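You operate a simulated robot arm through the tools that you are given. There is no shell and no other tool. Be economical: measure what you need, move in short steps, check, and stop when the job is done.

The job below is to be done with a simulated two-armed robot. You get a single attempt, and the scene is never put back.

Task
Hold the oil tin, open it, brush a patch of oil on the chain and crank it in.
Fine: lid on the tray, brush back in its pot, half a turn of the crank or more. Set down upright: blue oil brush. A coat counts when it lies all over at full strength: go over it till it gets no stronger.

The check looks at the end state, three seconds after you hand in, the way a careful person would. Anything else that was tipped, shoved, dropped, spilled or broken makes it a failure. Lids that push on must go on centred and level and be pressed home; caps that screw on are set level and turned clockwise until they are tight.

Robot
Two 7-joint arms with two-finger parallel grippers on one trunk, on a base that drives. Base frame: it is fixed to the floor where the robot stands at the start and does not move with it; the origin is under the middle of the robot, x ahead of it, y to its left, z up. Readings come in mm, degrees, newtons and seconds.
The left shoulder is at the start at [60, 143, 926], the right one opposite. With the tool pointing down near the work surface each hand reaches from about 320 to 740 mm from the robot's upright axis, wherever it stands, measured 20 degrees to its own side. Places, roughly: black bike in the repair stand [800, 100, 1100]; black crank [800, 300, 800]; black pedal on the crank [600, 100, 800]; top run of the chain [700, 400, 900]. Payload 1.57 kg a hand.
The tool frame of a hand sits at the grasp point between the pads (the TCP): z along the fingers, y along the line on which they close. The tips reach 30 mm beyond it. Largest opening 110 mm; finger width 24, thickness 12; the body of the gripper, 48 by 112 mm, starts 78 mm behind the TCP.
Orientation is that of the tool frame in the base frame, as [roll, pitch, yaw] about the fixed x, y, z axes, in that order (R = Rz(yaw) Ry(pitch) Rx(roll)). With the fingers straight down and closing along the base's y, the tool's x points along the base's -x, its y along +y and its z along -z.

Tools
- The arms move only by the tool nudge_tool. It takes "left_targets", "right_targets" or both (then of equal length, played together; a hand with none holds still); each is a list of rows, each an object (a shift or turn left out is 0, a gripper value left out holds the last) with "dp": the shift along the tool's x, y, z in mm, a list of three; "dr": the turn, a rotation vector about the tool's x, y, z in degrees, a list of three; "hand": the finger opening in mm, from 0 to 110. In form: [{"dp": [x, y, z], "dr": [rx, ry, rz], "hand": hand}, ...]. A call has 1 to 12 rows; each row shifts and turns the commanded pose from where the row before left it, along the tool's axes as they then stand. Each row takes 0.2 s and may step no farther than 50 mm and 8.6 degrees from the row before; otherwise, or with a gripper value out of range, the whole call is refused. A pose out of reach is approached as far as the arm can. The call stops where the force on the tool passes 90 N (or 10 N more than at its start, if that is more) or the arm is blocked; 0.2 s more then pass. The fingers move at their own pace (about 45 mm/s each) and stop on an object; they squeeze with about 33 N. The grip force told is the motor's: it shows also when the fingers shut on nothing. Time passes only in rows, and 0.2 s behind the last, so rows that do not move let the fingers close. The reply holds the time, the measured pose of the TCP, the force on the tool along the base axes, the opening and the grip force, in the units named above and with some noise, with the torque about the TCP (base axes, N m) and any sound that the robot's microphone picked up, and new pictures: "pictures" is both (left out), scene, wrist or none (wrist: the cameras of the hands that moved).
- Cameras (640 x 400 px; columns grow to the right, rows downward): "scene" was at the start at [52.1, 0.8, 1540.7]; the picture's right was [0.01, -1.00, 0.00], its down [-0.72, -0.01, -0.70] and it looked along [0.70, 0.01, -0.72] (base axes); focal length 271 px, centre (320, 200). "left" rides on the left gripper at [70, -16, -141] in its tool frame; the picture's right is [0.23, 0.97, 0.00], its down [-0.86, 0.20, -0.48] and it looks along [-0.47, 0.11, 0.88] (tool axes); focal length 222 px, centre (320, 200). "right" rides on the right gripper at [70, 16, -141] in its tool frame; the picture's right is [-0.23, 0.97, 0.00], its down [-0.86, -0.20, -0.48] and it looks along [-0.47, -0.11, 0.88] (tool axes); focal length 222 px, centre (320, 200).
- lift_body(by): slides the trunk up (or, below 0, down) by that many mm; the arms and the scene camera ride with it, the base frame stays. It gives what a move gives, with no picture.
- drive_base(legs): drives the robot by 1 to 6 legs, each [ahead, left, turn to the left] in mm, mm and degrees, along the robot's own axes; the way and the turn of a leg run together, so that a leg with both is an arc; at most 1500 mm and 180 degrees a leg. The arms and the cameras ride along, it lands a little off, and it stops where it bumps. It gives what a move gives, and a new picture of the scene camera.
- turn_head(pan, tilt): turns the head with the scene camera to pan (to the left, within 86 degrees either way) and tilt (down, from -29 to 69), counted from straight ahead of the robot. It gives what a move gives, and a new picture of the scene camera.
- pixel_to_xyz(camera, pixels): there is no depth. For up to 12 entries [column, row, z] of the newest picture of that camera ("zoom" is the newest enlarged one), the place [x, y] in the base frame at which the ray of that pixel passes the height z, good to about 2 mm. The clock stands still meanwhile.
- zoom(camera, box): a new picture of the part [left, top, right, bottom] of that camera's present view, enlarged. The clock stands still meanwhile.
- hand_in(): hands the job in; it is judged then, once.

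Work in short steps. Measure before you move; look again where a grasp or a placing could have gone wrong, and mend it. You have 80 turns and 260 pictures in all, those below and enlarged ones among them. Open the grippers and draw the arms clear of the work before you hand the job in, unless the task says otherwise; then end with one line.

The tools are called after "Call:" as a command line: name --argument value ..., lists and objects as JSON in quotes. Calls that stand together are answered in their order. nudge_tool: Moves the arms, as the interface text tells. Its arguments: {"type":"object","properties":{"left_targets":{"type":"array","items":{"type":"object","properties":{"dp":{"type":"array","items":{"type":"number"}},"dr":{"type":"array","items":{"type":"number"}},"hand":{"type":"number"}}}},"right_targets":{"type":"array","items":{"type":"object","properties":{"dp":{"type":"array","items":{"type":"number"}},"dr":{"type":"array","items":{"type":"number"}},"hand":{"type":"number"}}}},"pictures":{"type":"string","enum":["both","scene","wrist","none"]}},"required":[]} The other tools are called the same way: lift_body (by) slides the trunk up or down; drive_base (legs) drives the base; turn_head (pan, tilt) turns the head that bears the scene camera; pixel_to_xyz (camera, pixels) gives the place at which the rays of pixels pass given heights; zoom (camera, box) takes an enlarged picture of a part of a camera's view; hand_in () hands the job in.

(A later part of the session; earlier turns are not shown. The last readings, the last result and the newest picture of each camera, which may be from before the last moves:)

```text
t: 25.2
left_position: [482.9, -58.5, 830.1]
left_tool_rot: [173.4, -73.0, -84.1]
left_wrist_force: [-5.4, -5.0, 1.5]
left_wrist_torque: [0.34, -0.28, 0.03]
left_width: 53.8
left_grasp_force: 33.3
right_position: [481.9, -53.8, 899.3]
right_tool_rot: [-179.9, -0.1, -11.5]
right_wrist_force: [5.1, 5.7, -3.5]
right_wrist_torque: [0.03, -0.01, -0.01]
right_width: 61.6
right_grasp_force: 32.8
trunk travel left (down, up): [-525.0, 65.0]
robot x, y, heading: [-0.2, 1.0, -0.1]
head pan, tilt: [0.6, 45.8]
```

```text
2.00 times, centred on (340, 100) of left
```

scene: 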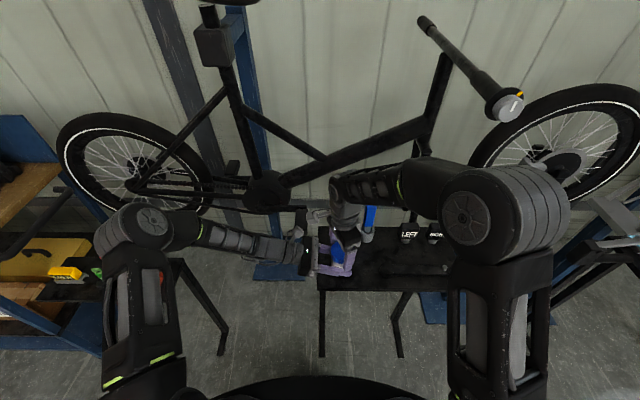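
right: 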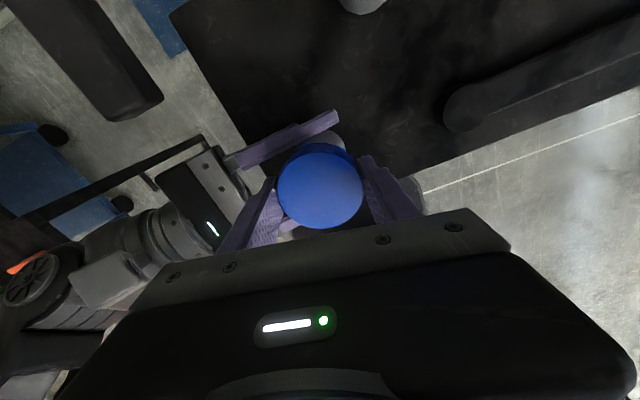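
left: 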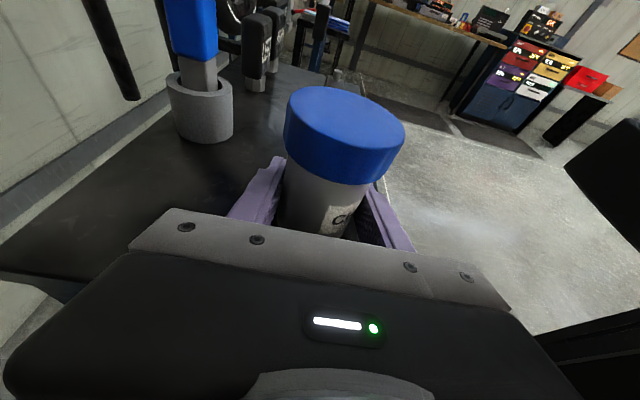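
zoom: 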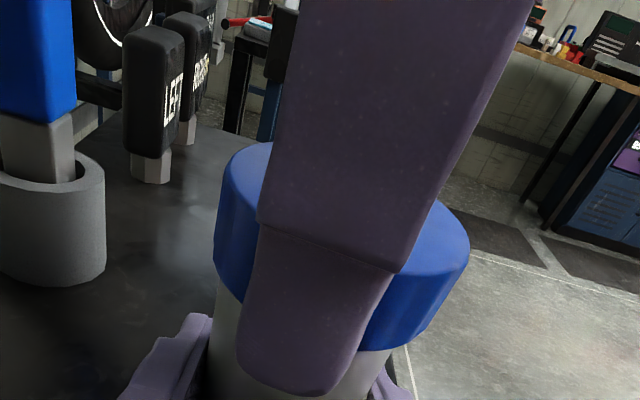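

Only 3.5 N of resistance, so the lid is free. I lift straight up 60 mm and look.

Call:
nudge_tool --right_targets '[{"dp": [0, 0, -5]}, {"dp": [0, 0, -10]}, {"dp": [0, 0, -20]}, {"dp": [0, 0, -30]}, {}]'

Call:
zoom --camera "left" --box '[200, 0, 480, 200]'

```text
t: 26.4
left_position: [483.8, -57.9, 831.0]
left_tool_rot: [173.4, -73.0, -84.1]
left_wrist_force: [0.4, -0.1, -0.3]
left_wrist_torque: [0.0, -0.04, -0.02]
left_width: 53.8
left_grasp_force: 33.2
right_position: [482.9, -54.4, 966.9]
right_tool_rot: [-180.0, -0.1, -11.5]
right_wrist_force: [0.0, -0.2, 0.2]
right_wrist_torque: [-0.01, 0.0, 0.02]
right_width: 61.6
right_grasp_force: 32.1
trunk travel left (down, up): [-525.0, 65.0]
robot x, y, heading: [-2.5, -1.1, -0.4]
head pan, tilt: [0.6, 45.8]
```

scene: 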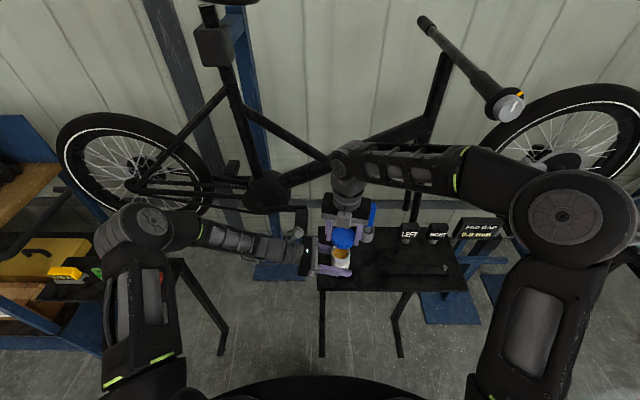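
right: 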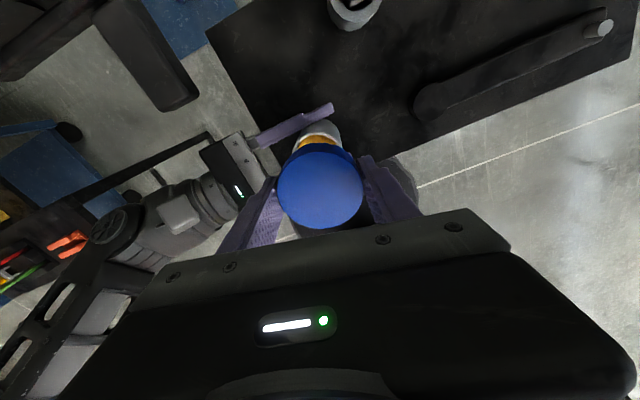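

```text
2.00 times, centred on (340, 100) of left
```

zoom: 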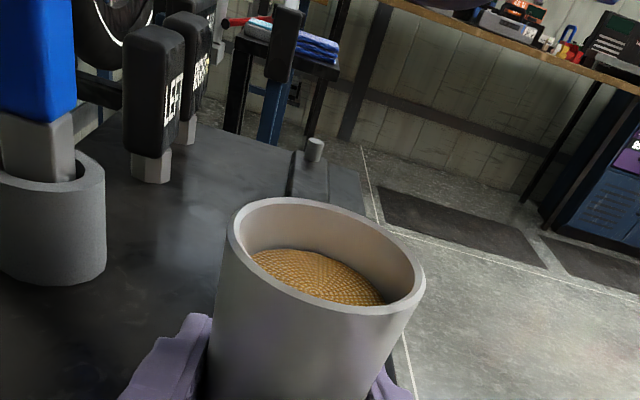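

The tin is open with oil visible. I look for a free spot on the tray for the lid between the tin and the spare crank.

Call:
pixel_to_xyz --camera "scene" --pixels '[[360, 262, 793], [370, 262, 793], [380, 262, 793], [380, 275, 793], [365, 285, 793], [380, 288, 793], [395, 250, 793], [406, 244, 793]]'

Call:
zoom --camera "scene" --box '[310, 210, 470, 310]'

```text
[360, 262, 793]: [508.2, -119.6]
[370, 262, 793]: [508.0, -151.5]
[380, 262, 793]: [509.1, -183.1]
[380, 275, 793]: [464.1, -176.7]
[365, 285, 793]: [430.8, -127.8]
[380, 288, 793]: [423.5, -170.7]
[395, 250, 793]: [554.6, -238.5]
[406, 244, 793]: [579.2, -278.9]
```

```text
4.00 times, centred on (390, 260) of scene
```

zoom: 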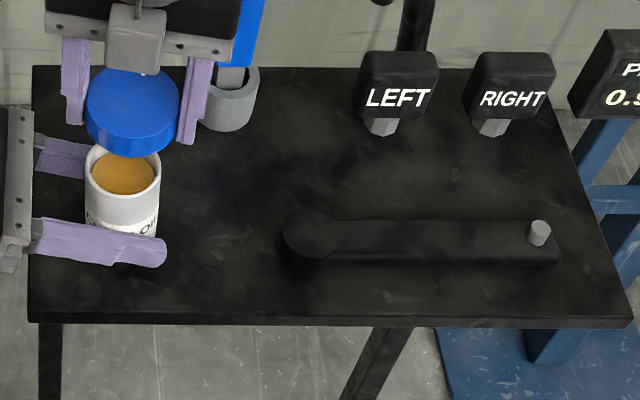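

The free spot is (455,-132), in front between the tin and the spare crank. I move the lid above it and turn the hand so the fingers close along x.

Call:
nudge_tool --right_targets '[{"dp": [-6, 41, 0]}, {"dp": [-6, 41, 0]}, {"dr": [0, 0, 8.5]}, {"dr": [0, 0, 8.5]}, {"dr": [0, 0, 8.5]}, {"dr": [0, 0, 8.5]}, {"dr": [0, 0, 8.5]}, {"dr": [0, 0, 8.5]}, {"dr": [0, 0, 8.5]}, {"dr": [0, 0, 8.5]}, {"dr": [0, 0, 8.5]}, {"dr": [0, 0, 2]}]' --pictures "none"

Call:
nudge_tool --right_targets '[{"dp": [0, 0, 40]}, {"dp": [0, 0, 40]}, {"dp": [0, 0, 30]}, {}]'

Call:
zoom --camera "scene" --box '[310, 210, 470, 310]'

```text
t: 29.0
left_position: [481.9, -57.5, 830.5]
left_tool_rot: [173.4, -72.9, -84.1]
left_wrist_force: [-0.3, 0.1, -0.1]
left_wrist_torque: [0.01, 0.02, 0.02]
left_width: 53.6
left_grasp_force: 32.6
right_position: [454.5, -132.7, 965.6]
right_tool_rot: [-179.9, 0.0, -90.0]
right_wrist_force: [-0.1, -0.5, 0.5]
right_wrist_torque: [0.04, 0.01, 0.02]
right_width: 61.6
right_grasp_force: 33.2
trunk travel left (down, up): [-525.0, 65.0]
robot x, y, heading: [-1.0, -0.5, 0.0]
head pan, tilt: [0.6, 45.8]
```

```text
t: 30.0
left_position: [482.8, -56.3, 830.3]
left_tool_rot: [173.4, -72.9, -84.0]
left_wrist_force: [-0.3, 0.0, -0.2]
left_wrist_torque: [0.01, -0.01, 0.0]
left_width: 53.4
left_grasp_force: 32.6
right_position: [454.0, -134.4, 853.3]
right_tool_rot: [180.0, 0.0, -90.0]
right_wrist_force: [-0.8, 0.8, -0.3]
right_wrist_torque: [-0.03, 0.0, -0.01]
right_width: 61.8
right_grasp_force: 32.9
trunk travel left (down, up): [-525.0, 65.0]
robot x, y, heading: [1.3, 0.3, 0.2]
head pan, tilt: [0.6, 45.8]
```

scene: 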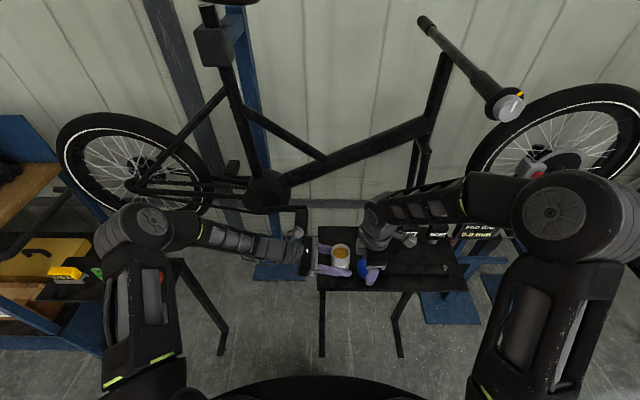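
right: 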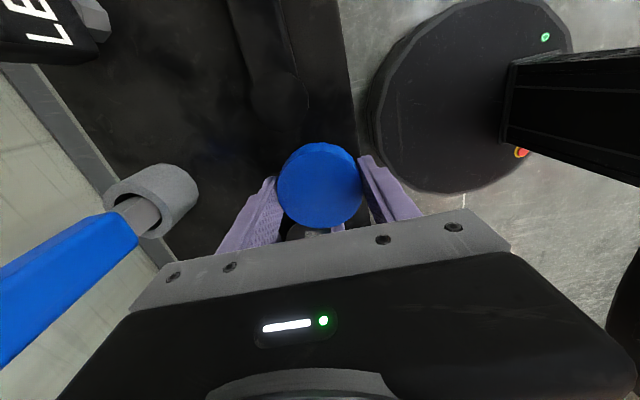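

```text
4.00 times, centred on (390, 260) of scene
```

zoom: 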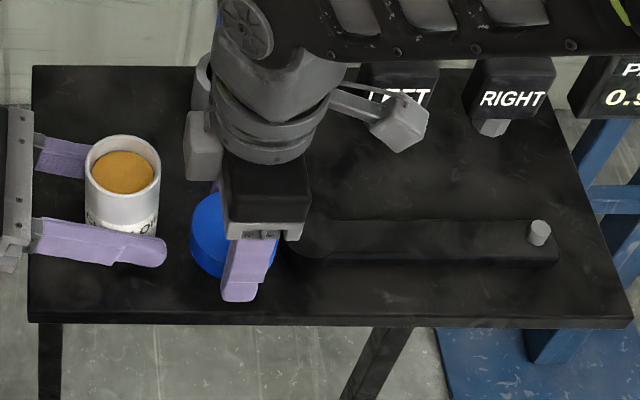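

The spot is clear. I descend in fine steps, watching for contact.

Call:
nudge_tool --right_targets '[{"dp": [0, 0, 8]}, {"dp": [0, 0, 8]}, {"dp": [0, 0, 4]}, {}]' --pictures "none"

Call:
nudge_tool --right_targets '[{"dp": [0, 0, 2]}, {"dp": [0, 0, 2]}, {}]' --pictures "none"

Call:
zoom --camera "scene" --box '[340, 240, 420, 290]'

```text
t: 31.0
left_position: [482.7, -56.9, 830.2]
left_tool_rot: [173.5, -73.0, -84.1]
left_wrist_force: [0.0, 1.1, -0.7]
left_wrist_torque: [0.03, 0.01, 0.0]
left_width: 53.5
left_grasp_force: 33.1
right_position: [454.4, -135.1, 835.6]
right_tool_rot: [-179.9, 0.0, -90.0]
right_wrist_force: [0.3, -0.2, -0.3]
right_wrist_torque: [0.03, -0.01, 0.01]
right_width: 62.0
right_grasp_force: 33.0
trunk travel left (down, up): [-525.0, 65.0]
robot x, y, heading: [1.7, 3.2, 0.1]
head pan, tilt: [0.6, 45.8]
```

```text
t: 31.8
left_position: [483.0, -57.4, 830.3]
left_tool_rot: [173.5, -73.0, -84.1]
left_wrist_force: [0.5, 0.1, -1.2]
left_wrist_torque: [0.04, -0.04, -0.02]
left_width: 53.6
left_grasp_force: 33.0
right_position: [453.6, -134.5, 831.0]
right_tool_rot: [179.9, 0.1, -89.9]
right_wrist_force: [0.3, -0.3, -0.3]
right_wrist_torque: [0.02, 0.04, 0.0]
right_width: 61.7
right_grasp_force: 33.1
trunk travel left (down, up): [-525.0, 65.0]
robot x, y, heading: [3.8, 0.7, -0.2]
head pan, tilt: [0.6, 45.8]
```

```text
8.00 times, centred on (380, 265) of scene
```

zoom: 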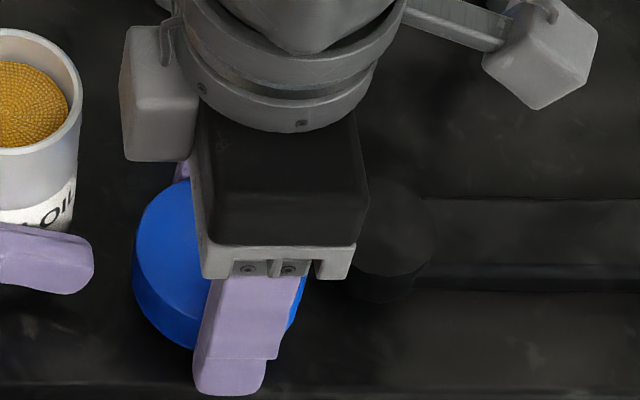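

No contact yet at z=831, so I continue down in small steps.

Call:
nudge_tool --right_targets '[{"dp": [0, 0, 2]}, {"dp": [0, 0, 2]}, {}]' --pictures "none"

Call:
nudge_tool --right_targets '[{"dp": [0, 0, 1.5]}, {"dp": [0, 0, 1.5]}, {}]' --pictures "none"

```text
t: 32.6
left_position: [480.4, -56.1, 832.1]
left_tool_rot: [173.9, -72.9, -84.7]
left_wrist_force: [0.3, -0.2, -2.4]
left_wrist_torque: [-0.02, 0.02, -0.03]
left_width: 53.5
left_grasp_force: 33.1
right_position: [454.4, -133.6, 829.9]
right_tool_rot: [-179.7, 0.0, -89.9]
right_wrist_force: [-6.9, -7.5, 46.9]
right_wrist_torque: [-0.17, 1.81, 0.52]
right_width: 61.6
right_grasp_force: 32.7
trunk travel left (down, up): [-525.0, 65.0]
robot x, y, heading: [-2.2, 5.2, 0.2]
head pan, tilt: [0.6, 45.8]
```

```text
t: 33.5
left_position: [480.4, -56.3, 830.2]
left_tool_rot: [174.1, -72.9, -84.6]
left_wrist_force: [-0.1, 0.0, -1.4]
left_wrist_torque: [0.0, -0.01, -0.01]
left_width: 53.4
left_grasp_force: 32.2
right_position: [454.2, -134.9, 830.2]
right_tool_rot: [-179.6, -0.1, -90.1]
right_wrist_force: [-14.5, -4.6, 46.5]
right_wrist_torque: [-0.08, 2.06, 0.07]
right_width: 61.8
right_grasp_force: 32.9
trunk travel left (down, up): [-525.0, 65.0]
robot x, y, heading: [1.3, -3.8, 0.0]
head pan, tilt: [0.6, 45.8]
stopped in row 3 (right hand): the force on the tool passed its limit at 91 N (the readings are from after the stop); the commanded pose is now the measured one
```

Contact is at z≈830, so the lid is on the tray. I ease up 1 mm, open, and lift away.

Call:
nudge_tool --right_targets '[{"dp": [0, 0, -1]}, {"hand": 78}, {"hand": 78}, {"dp": [0, 0, -20]}, {"dp": [0, 0, -45]}, {"dp": [0, 0, -45]}, {"dp": [0, 0, -45]}, {}]'

Call:
zoom --camera "scene" --box '[310, 210, 470, 310]'

```text
t: 35.3
left_position: [482.0, -57.3, 829.7]
left_tool_rot: [173.4, -73.0, -84.1]
left_wrist_force: [-0.4, 1.2, 3.0]
left_wrist_torque: [0.15, -0.07, 0.06]
left_width: 53.3
left_grasp_force: 33.1
right_position: [457.1, -131.9, 983.8]
right_tool_rot: [-179.6, -0.1, -90.1]
right_wrist_force: [-0.4, 0.7, -0.3]
right_wrist_torque: [0.0, 0.0, 0.0]
right_width: 77.9
right_grasp_force: 0.1
trunk travel left (down, up): [-525.0, 65.0]
robot x, y, heading: [-2.3, -2.4, -0.0]
head pan, tilt: [0.6, 45.8]
```

scene: 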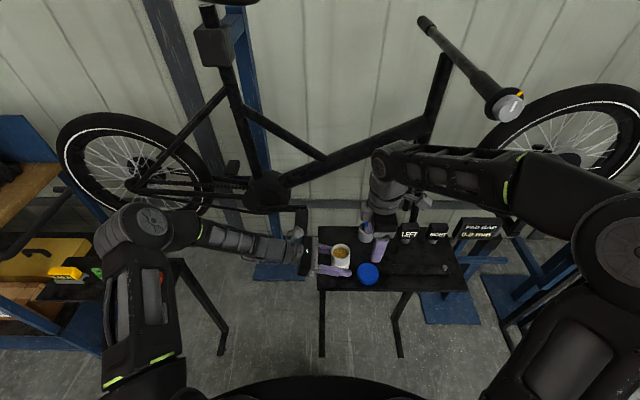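
right: 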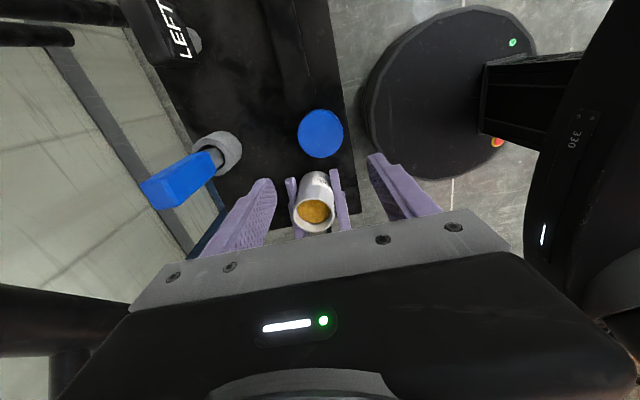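

```text
4.00 times, centred on (390, 260) of scene
```

zoom: 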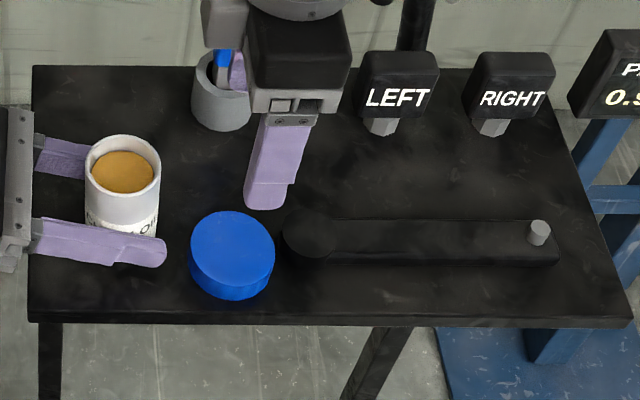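

The lid lies flat on the tray at (367,273). Next I rotate the right hand back to yaw 180 (closing along y), and raise it to view the brush.

Call:
nudge_tool --right_targets '[{"dp": [0, 0, -40], "dr": [0, 0, 8.5]}, {"dr": [0, 0, 8.5]}, {"dr": [0, 0, 8.5]}, {"dr": [0, 0, 8.5]}, {"dr": [0, 0, 8.5]}, {"dr": [0, 0, 8.5]}, {"dr": [0, 0, 8.5]}, {"dr": [0, 0, 8.5]}, {"dr": [0, 0, 8.5]}, {"dr": [0, 0, 8.5]}, {"dr": [0, 0, 5]}, {}]'

Call:
zoom --camera "right" --box '[200, 100, 440, 250]'

```text
t: 37.9
left_position: [481.8, -56.6, 831.1]
left_tool_rot: [173.5, -73.1, -84.1]
left_wrist_force: [-0.6, 1.0, 1.8]
left_wrist_torque: [0.08, -0.05, 0.04]
left_width: 53.4
left_grasp_force: 33.1
right_position: [455.8, -134.6, 1023.4]
right_tool_rot: [179.9, 0.4, 179.8]
right_wrist_force: [-0.1, -0.2, 0.2]
right_wrist_torque: [0.03, -0.02, 0.0]
right_width: 78.0
right_grasp_force: 0.1
trunk travel left (down, up): [-525.0, 65.0]
robot x, y, heading: [0.7, -4.2, 0.2]
head pan, tilt: [0.6, 45.8]
```

scene: 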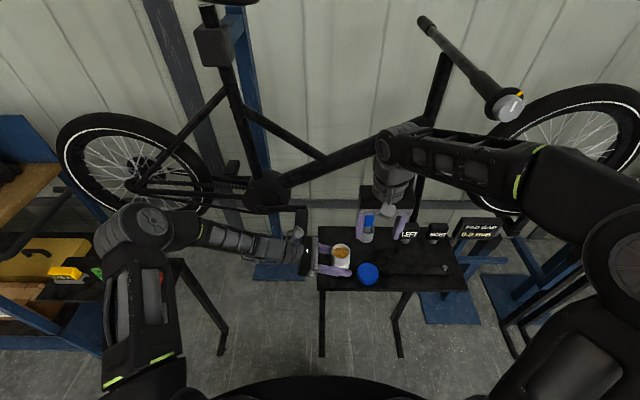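
right: 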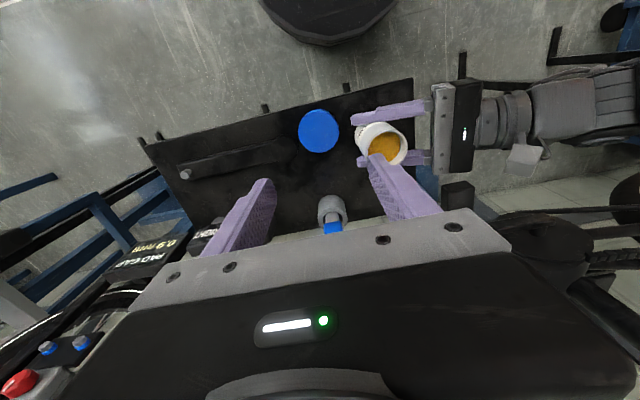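

```text
2.67 times, centred on (320, 175) of right
```

zoom: 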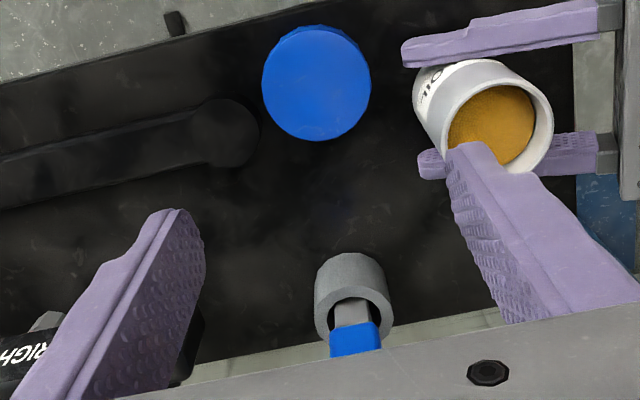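

I triangulate the pot rim from the right camera (332,212) and the scene camera.

Call:
pixel_to_xyz --camera "right" --pixels '[[332, 213, 830], [332, 213, 850], [332, 213, 870], [334, 224, 850], [334, 224, 860], [322, 123, 830]]'

Call:
pixel_to_xyz --camera "scene" --pixels '[[367, 230, 830], [367, 230, 850], [367, 230, 870], [368, 226.5, 850], [368, 226.5, 860], [368, 272, 830]]'

Call:
zoom --camera "scene" --box '[336, 200, 400, 240]'

```text
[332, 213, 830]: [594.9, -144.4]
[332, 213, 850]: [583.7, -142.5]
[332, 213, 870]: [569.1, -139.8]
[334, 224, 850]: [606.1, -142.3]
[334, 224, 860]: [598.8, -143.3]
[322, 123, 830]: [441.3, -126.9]
```

```text
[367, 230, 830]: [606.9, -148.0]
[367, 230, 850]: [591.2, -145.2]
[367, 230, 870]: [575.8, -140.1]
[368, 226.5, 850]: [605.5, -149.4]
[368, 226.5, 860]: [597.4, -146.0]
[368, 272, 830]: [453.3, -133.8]
```

```text
10.00 times, centred on (368, 220) of scene
```

zoom: 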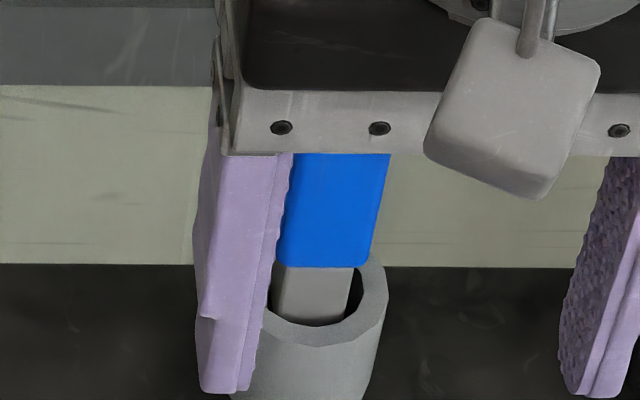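

The pot is at about (600,-145). I move over the brush at z≈1023 (tips above its ≈952 top) and check the alignment.

Call:
nudge_tool --right_targets '[{"dp": [-48, -3.7, 0], "hand": 64}, {"dp": [-48, -3.7, 0]}, {"dp": [-48, -3.7, 0]}, {}]'

Call:
zoom --camera "scene" --box '[304, 180, 432, 260]'

Call:
zoom --camera "left" --box '[100, 0, 420, 200]'

```text
t: 38.9
left_position: [482.0, -58.0, 830.3]
left_tool_rot: [173.5, -72.9, -84.0]
left_wrist_force: [-2.1, 1.4, 4.3]
left_wrist_torque: [0.12, -0.06, 0.05]
left_width: 53.4
left_grasp_force: 32.9
right_position: [602.1, -144.3, 1023.5]
right_tool_rot: [-180.0, 0.3, 180.0]
right_wrist_force: [-0.5, 0.5, 0.5]
right_wrist_torque: [0.0, 0.02, 0.01]
right_width: 64.2
right_grasp_force: 0.1
trunk travel left (down, up): [-525.0, 65.0]
robot x, y, heading: [0.4, 0.3, 0.1]
head pan, tilt: [0.6, 45.8]
```

scene: 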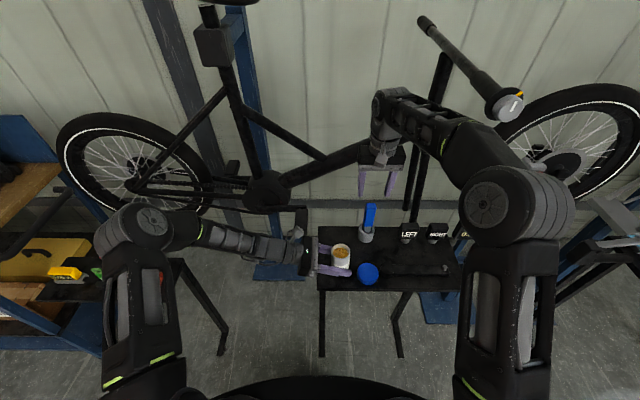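
right: 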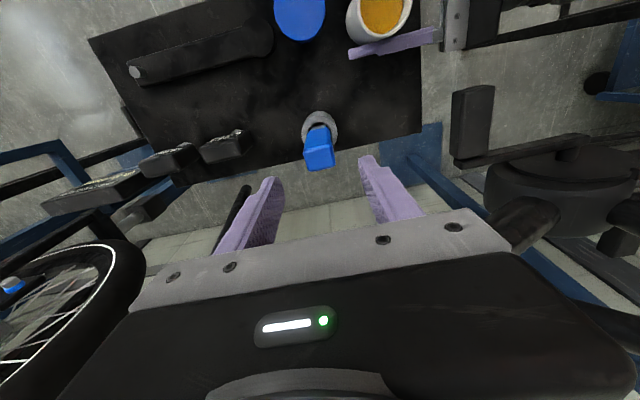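

```text
5.00 times, centred on (368, 220) of scene
```

zoom: 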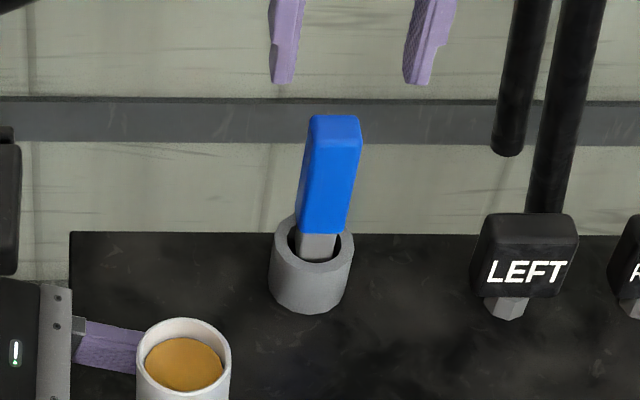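

```text
2.00 times, centred on (260, 100) of left
```

zoom: 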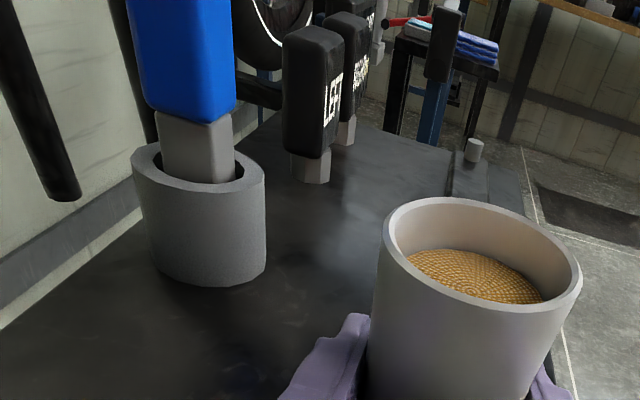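

The brush top is visible in the right view near (320,155). I zoom in and triangulate it.

Call:
zoom --camera "right" --box '[280, 100, 360, 180]'

Call:
pixel_to_xyz --camera "right" --pixels '[[319, 160, 930], [319, 160, 950], [319, 160, 970], [319, 122, 830], [319, 122, 850]]'

Call:
pixel_to_xyz --camera "scene" --pixels '[[371, 205, 930], [371, 205, 950], [371, 205, 970], [366.5, 228, 830], [366.5, 228, 850]]'

```text
5.00 times, centred on (320, 140) of right
```

zoom: 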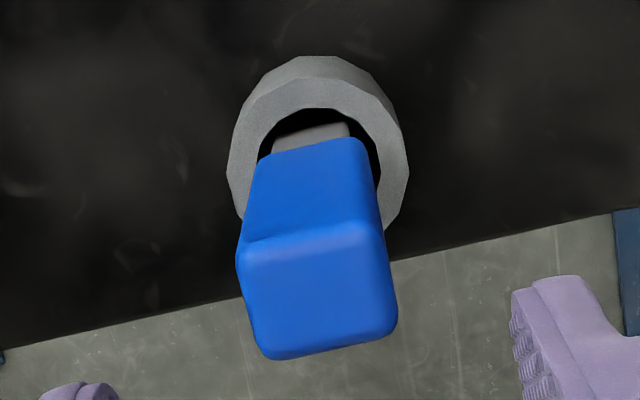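

```text
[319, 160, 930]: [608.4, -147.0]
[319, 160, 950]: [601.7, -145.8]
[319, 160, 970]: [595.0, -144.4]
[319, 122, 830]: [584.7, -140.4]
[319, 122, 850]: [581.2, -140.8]
```

```text
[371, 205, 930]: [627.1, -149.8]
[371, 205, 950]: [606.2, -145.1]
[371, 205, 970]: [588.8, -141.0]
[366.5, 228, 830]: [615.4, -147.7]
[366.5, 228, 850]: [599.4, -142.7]
```

The brush top is at (602,-145,955), right under the TCP. I descend to z≈918 and grip.

Call:
nudge_tool --right_targets '[{"dp": [0, 0, 40]}, {"dp": [0, 0, 40]}, {"dp": [0, 0, 25]}, {"hand": 40}, {"hand": 15}, {"hand": 15}, {"hand": 15}, {}]'

Call:
zoom --camera "scene" --box '[304, 180, 432, 260]'

```text
t: 40.7
left_position: [481.3, -56.6, 830.2]
left_tool_rot: [173.6, -72.9, -84.2]
left_wrist_force: [-0.7, 0.1, 2.3]
left_wrist_torque: [0.1, -0.06, -0.03]
left_width: 53.2
left_grasp_force: 33.1
right_position: [600.2, -144.3, 918.4]
right_tool_rot: [179.9, 0.4, -180.0]
right_wrist_force: [-0.4, 0.0, -0.4]
right_wrist_torque: [-0.01, -0.01, 0.01]
right_width: 29.1
right_grasp_force: 33.2
trunk travel left (down, up): [-525.0, 65.0]
robot x, y, heading: [-0.3, 2.0, 0.1]
head pan, tilt: [0.6, 45.8]
```

scene: 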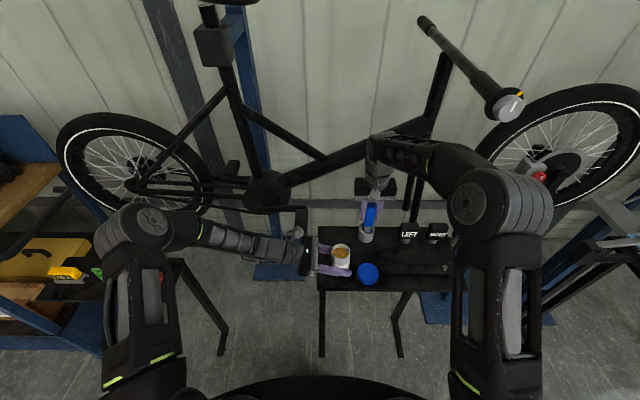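
right: 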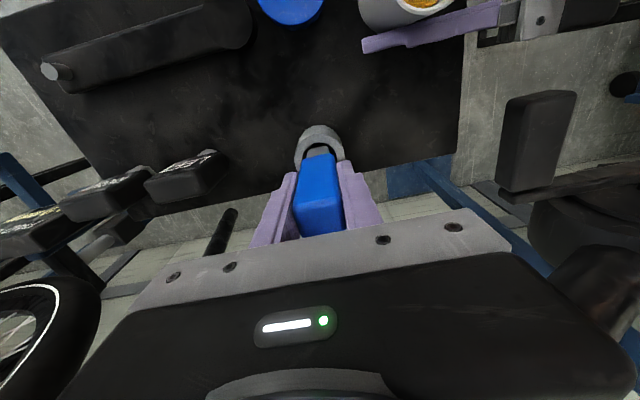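

```text
5.00 times, centred on (368, 220) of scene
```

zoom: 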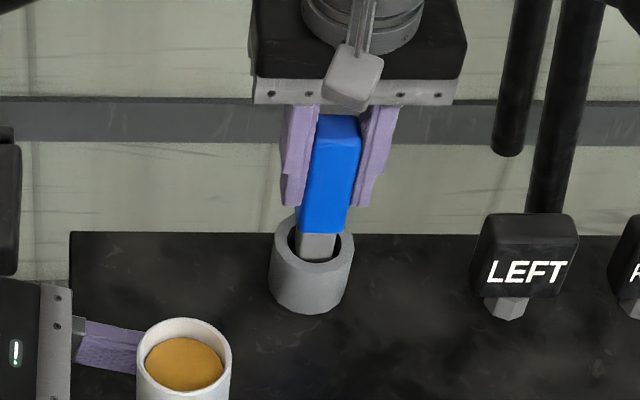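

Gripped (29 mm) at (600,-144,918.4), which I note for the return. I lift straight up to see the brush's lower end.

Call:
nudge_tool --right_targets '[{"dp": [0, 0, -40]}, {"dp": [0, 0, -45]}, {"dp": [0, 0, -45]}, {}]'

Call:
zoom --camera "scene" --box '[304, 140, 432, 260]'

Call:
zoom --camera "left" --box '[60, 0, 380, 200]'

```text
t: 41.7
left_position: [482.3, -56.8, 829.6]
left_tool_rot: [173.4, -73.1, -84.1]
left_wrist_force: [0.5, 0.7, 1.8]
left_wrist_torque: [0.04, -0.05, 0.03]
left_width: 53.4
left_grasp_force: 33.5
right_position: [597.1, -149.7, 1051.6]
right_tool_rot: [-179.9, 0.3, 180.0]
right_wrist_force: [-0.5, -0.2, -0.2]
right_wrist_torque: [-0.01, 0.0, -0.01]
right_width: 29.4
right_grasp_force: 33.0
trunk travel left (down, up): [-525.0, 65.0]
robot x, y, heading: [-3.3, 1.8, -0.0]
head pan, tilt: [0.6, 45.8]
```

scene: 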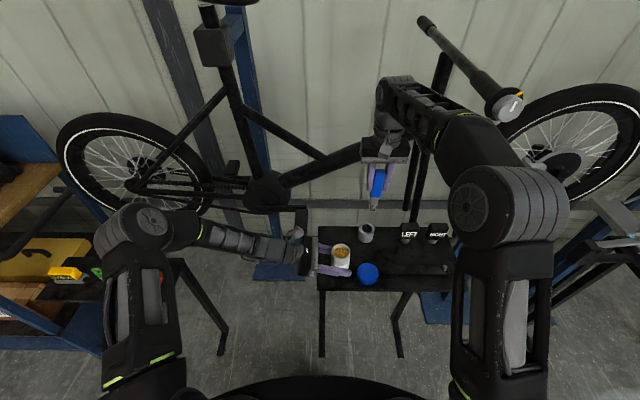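
right: 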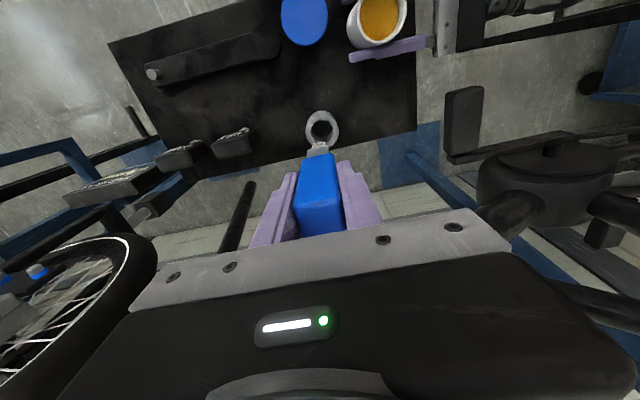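

```text
3.33 times, centred on (368, 200) of scene
```

zoom: 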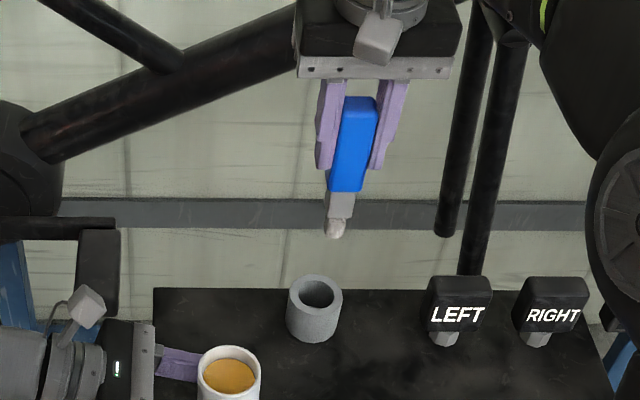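

```text
2.00 times, centred on (220, 100) of left
```

zoom: 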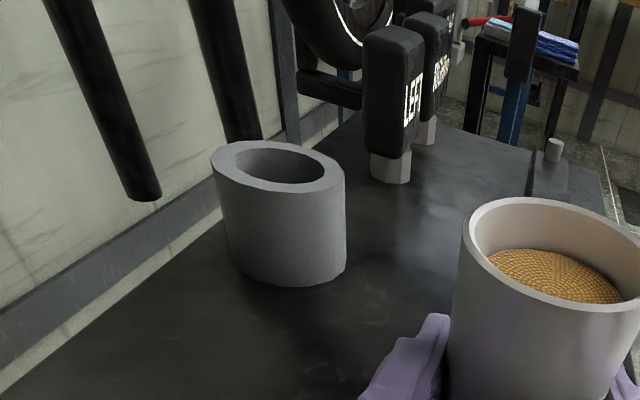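

The brush has short white bristles, tip at scene (372,211). I compute the tip height and the tin mouth centre.

Call:
pixel_to_xyz --camera "scene" --pixels '[[372.3, 211.5, 900], [372.3, 211.5, 920], [372.3, 211.5, 940], [340.5, 249.5, 884], [340.5, 252.5, 860], [366.5, 229, 845], [366.5, 241, 800]]'

Call:
pixel_to_xyz --camera "right" --pixels '[[376, 20, 884], [380, 18, 860], [322, 126, 845]]'

Call:
zoom --camera "scene" --box '[316, 230, 372, 265]'

```text
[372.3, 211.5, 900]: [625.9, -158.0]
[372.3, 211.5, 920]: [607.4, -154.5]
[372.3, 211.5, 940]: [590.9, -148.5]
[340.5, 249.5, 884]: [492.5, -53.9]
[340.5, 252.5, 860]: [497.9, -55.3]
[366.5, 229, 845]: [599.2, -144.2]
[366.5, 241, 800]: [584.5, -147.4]
```

```text
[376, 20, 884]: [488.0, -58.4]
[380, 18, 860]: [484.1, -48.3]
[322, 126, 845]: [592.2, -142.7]
```

```text
11.43 times, centred on (344, 248) of scene
```

zoom: 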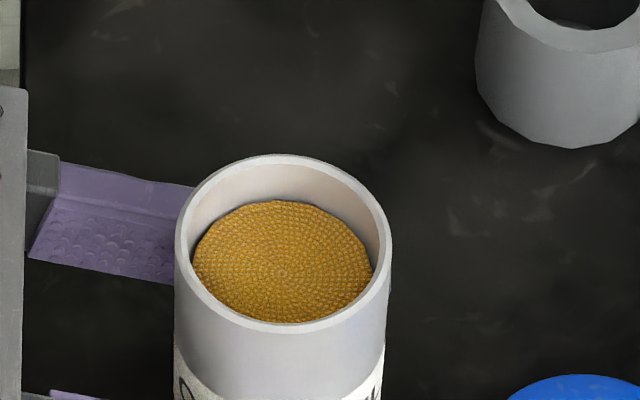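

The bristle tip is about 120 mm below the TCP, and the oil is at z≈868 in the mouth centred at (484,-56). I move over the tin.

Call:
nudge_tool --right_targets '[{"dp": [37.7, 31.3, 0]}, {"dp": [37.7, 31.3, 0]}, {"dp": [37.7, 31.3, 0]}, {"dp": [0, 0, 15]}, {}]'

Call:
zoom --camera "scene" --box '[300, 200, 400, 270]'

Call:
zoom --camera "left" --box '[200, 0, 480, 175]'

```text
t: 42.9
left_position: [483.3, -58.0, 829.0]
left_tool_rot: [173.4, -73.0, -84.1]
left_wrist_force: [-1.0, -0.3, 1.7]
left_wrist_torque: [0.02, -0.09, -0.01]
left_width: 53.5
left_grasp_force: 33.0
right_position: [488.7, -53.1, 1036.6]
right_tool_rot: [179.9, 0.5, -180.0]
right_wrist_force: [-0.2, 0.4, -0.9]
right_wrist_torque: [-0.01, 0.01, -0.04]
right_width: 29.2
right_grasp_force: 32.5
trunk travel left (down, up): [-525.0, 65.0]
robot x, y, heading: [-0.2, -1.5, -0.1]
head pan, tilt: [0.6, 45.8]
```

scene: 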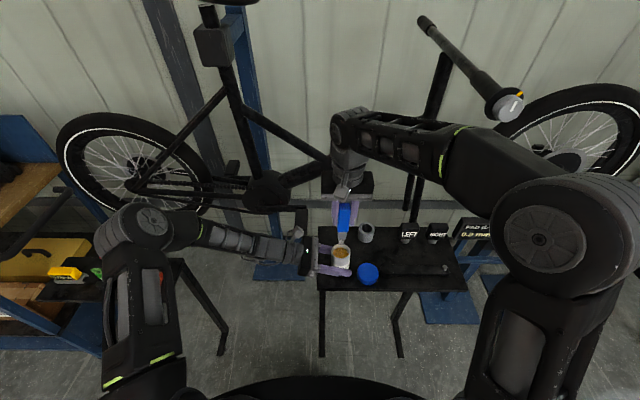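
right: 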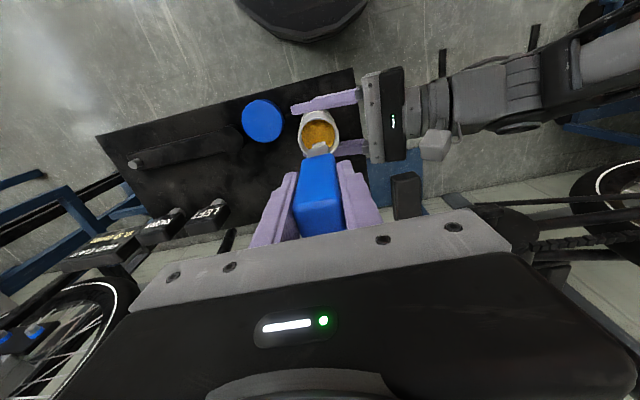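

```text
5.71 times, centred on (350, 235) of scene
```

zoom: 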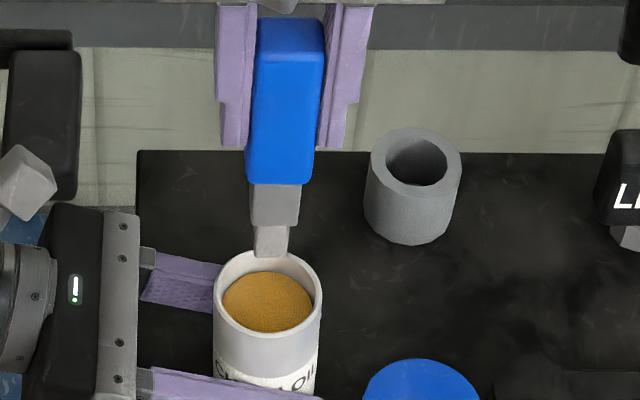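

```text
2.29 times, centred on (340, 88) of left
```

zoom: 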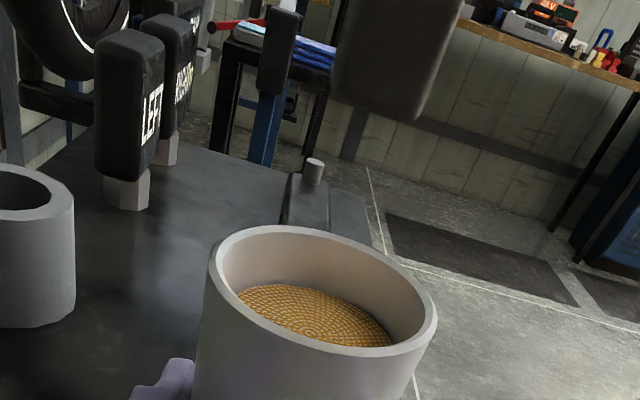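

The bristles are just above the mouth. I correct by (−4,−3) mm, dip to TCP z≈974, pause, and lift.

Call:
nudge_tool --right_targets '[{"dp": [4, -3, 20]}, {"dp": [0, 0, 20]}, {"dp": [0, 0, 12]}, {"dp": [0, 0, 10]}, {}, {}, {}]'

Call:
zoom --camera "left" --box '[200, 0, 480, 175]'

Call:
zoom --camera "scene" --box '[300, 200, 400, 270]'

```text
t: 44.5
left_position: [484.1, -56.9, 830.7]
left_tool_rot: [173.4, -72.9, -84.0]
left_wrist_force: [-0.5, -0.4, -0.7]
left_wrist_torque: [0.02, -0.03, 0.04]
left_width: 53.5
left_grasp_force: 32.8
right_position: [483.3, -56.0, 969.6]
right_tool_rot: [179.9, 0.4, -180.0]
right_wrist_force: [-0.4, -0.8, -0.6]
right_wrist_torque: [-0.01, 0.0, -0.01]
right_width: 29.5
right_grasp_force: 33.4
trunk travel left (down, up): [-525.0, 65.0]
robot x, y, heading: [1.2, -3.6, 0.1]
head pan, tilt: [0.6, 45.8]
```

scene: 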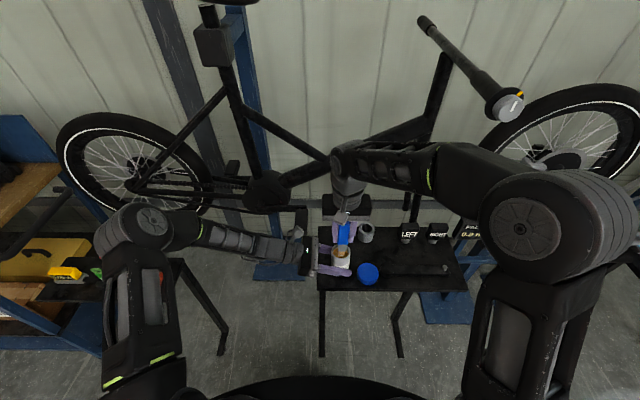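
right: 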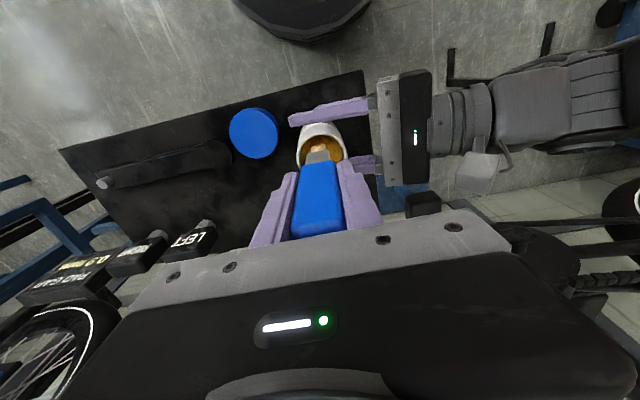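

```text
2.29 times, centred on (340, 88) of left
```

zoom: 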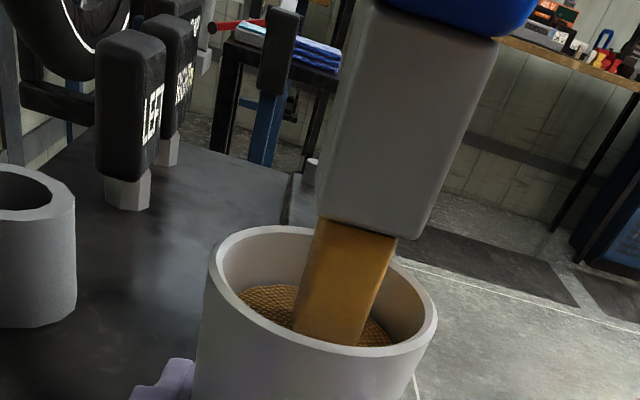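

```text
5.71 times, centred on (350, 235) of scene
```

zoom: 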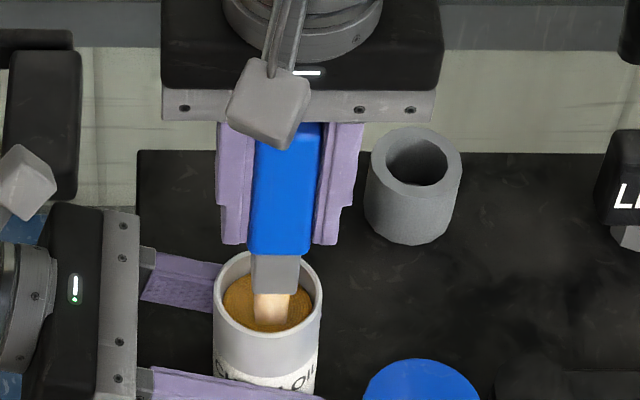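

The bristles are golden and loaded. I lift the brush clear, then release the tin with the left hand and back it away.

Call:
nudge_tool --right_targets '[{"dp": [0, 0, -12]}, {"dp": [0, 0, -15]}, {"dp": [0, 0, -25]}, {"dp": [0, 0, -40]}, {"dp": [0, 0, -30]}, {}]' --pictures "none"

Call:
nudge_tool --left_targets '[{"hand": 66}, {"hand": 80}, {"hand": 80}, {"dp": [0, 0, -20]}, {"dp": [0, 0, -40]}, {"dp": [0, 0, -45]}, {"dp": [0, 0, -45]}, {}]'

Call:
zoom --camera "scene" --box '[300, 190, 428, 270]'

```text
t: 45.9
left_position: [482.5, -57.6, 830.5]
left_tool_rot: [173.5, -72.9, -84.2]
left_wrist_force: [-0.3, 2.0, 1.6]
left_wrist_torque: [0.1, -0.06, 0.05]
left_width: 53.5
left_grasp_force: 32.9
right_position: [482.0, -54.1, 1093.2]
right_tool_rot: [180.0, 0.5, 180.0]
right_wrist_force: [-0.9, -0.5, -0.1]
right_wrist_torque: [0.01, 0.0, 0.05]
right_width: 29.5
right_grasp_force: 33.4
trunk travel left (down, up): [-525.0, 65.0]
robot x, y, heading: [-0.5, 0.5, -0.3]
head pan, tilt: [0.6, 45.8]
```

```text
t: 47.7
left_position: [487.7, 84.0, 872.2]
left_tool_rot: [173.3, -73.0, -84.1]
left_wrist_force: [0.0, 0.0, -0.3]
left_wrist_torque: [0.0, -0.03, -0.02]
left_width: 80.2
left_grasp_force: 0.0
right_position: [484.2, -55.0, 1092.9]
right_tool_rot: [-180.0, 0.3, -180.0]
right_wrist_force: [-0.8, 0.1, -1.1]
right_wrist_torque: [0.01, 0.0, 0.01]
right_width: 29.2
right_grasp_force: 33.1
trunk travel left (down, up): [-525.0, 65.0]
robot x, y, heading: [0.1, 4.9, 0.1]
head pan, tilt: [0.6, 45.8]
```

scene: 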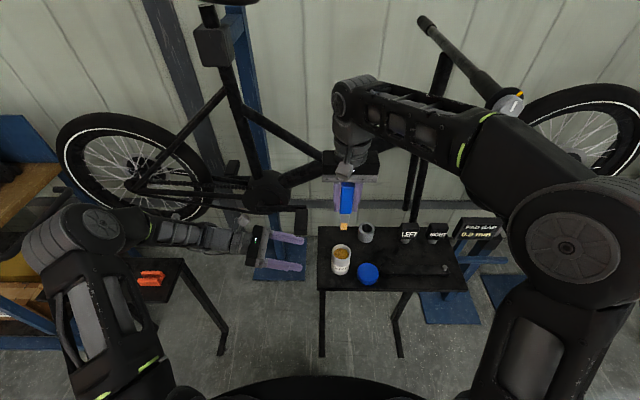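
left: 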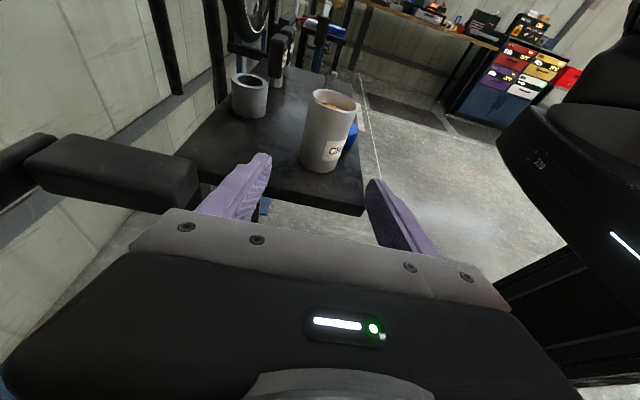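

```text
5.00 times, centred on (364, 230) of scene
```

zoom: 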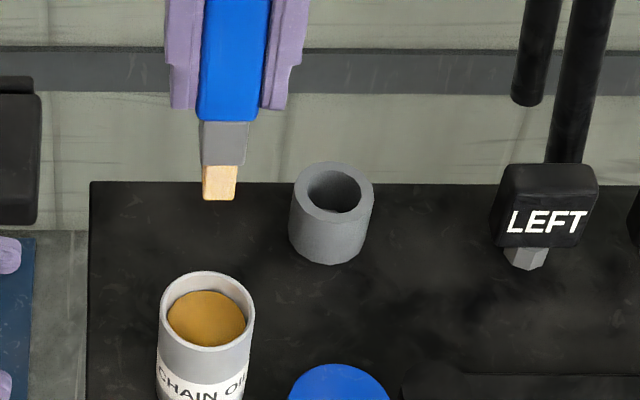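

The tin stands open and upright. I tuck the left arm back and up to free the view of the chain, then turn the head toward it.

Call:
nudge_tool --left_targets '[{"dp": [-3.2, 22.5, -42.8]}, {"dp": [-3.2, 22.5, -42.8]}, {"dp": [-3.2, 22.5, -42.8]}, {"dp": [-3.2, 22.5, -42.8]}, {"dp": [0, 0, 0], "dr": [0, -8.5, 0]}, {"dr": [0, -8.5, 0]}, {"dr": [0, -8.5, 0]}, {"dr": [0, -8.5, 0]}, {"dr": [0, -8.5, 0]}, {"dr": [0, -8.5, 0]}, {"dr": [0, -8.5, 0]}, {"dr": [0, -8.5, 0]}]' --pictures "none"

Call:
turn_head --pan 22 --tilt 45

Call:
zoom --camera "scene" --box '[220, 110, 420, 235]'

```text
t: 50.3
left_position: [397.4, 254.1, 915.7]
left_tool_rot: [178.1, -4.9, -90.1]
left_wrist_force: [0.3, 0.7, 0.0]
left_wrist_torque: [-0.01, 0.0, 0.0]
left_width: 80.1
left_grasp_force: 0.0
right_position: [483.6, -55.0, 1092.5]
right_tool_rot: [180.0, 0.4, -180.0]
right_wrist_force: [0.0, -0.2, -0.4]
right_wrist_torque: [0.03, -0.02, -0.02]
right_width: 29.5
right_grasp_force: 32.9
trunk travel left (down, up): [-525.0, 65.0]
robot x, y, heading: [0.2, 1.6, -0.1]
head pan, tilt: [0.6, 45.8]
```

```text
t: 51.1
left_position: [397.6, 253.9, 913.3]
left_tool_rot: [178.1, -5.1, -90.2]
left_wrist_force: [0.2, 0.6, 0.1]
left_wrist_torque: [0.0, 0.03, -0.02]
left_width: 80.0
left_grasp_force: 0.1
right_position: [482.7, -53.6, 1092.3]
right_tool_rot: [180.0, 0.4, 180.0]
right_wrist_force: [-0.4, -0.7, -0.6]
right_wrist_torque: [-0.02, -0.02, 0.02]
right_width: 29.3
right_grasp_force: 32.9
trunk travel left (down, up): [-525.0, 65.0]
robot x, y, heading: [2.6, -0.7, -0.1]
head pan, tilt: [22.0, 45.0]
```

scene: 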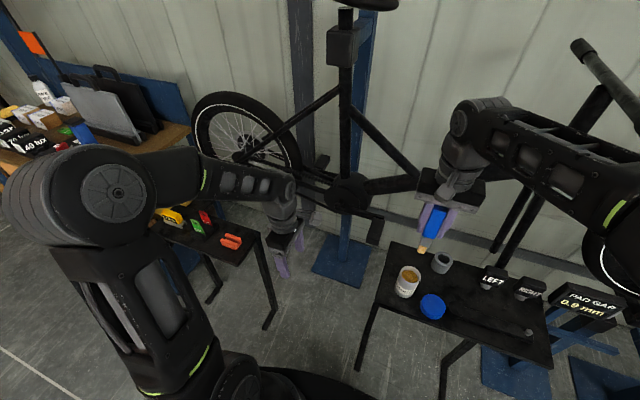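

```text
3.20 times, centred on (320, 172) of scene
```

zoom: 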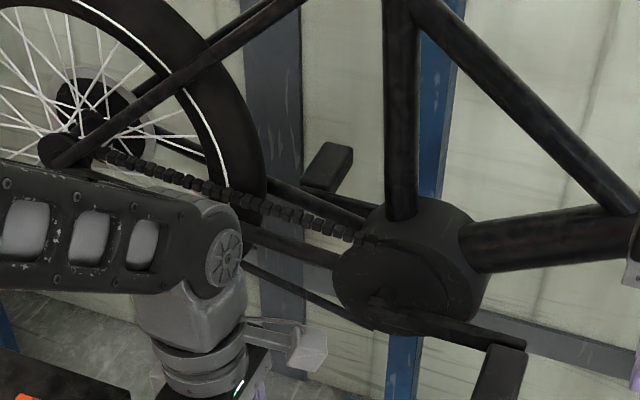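

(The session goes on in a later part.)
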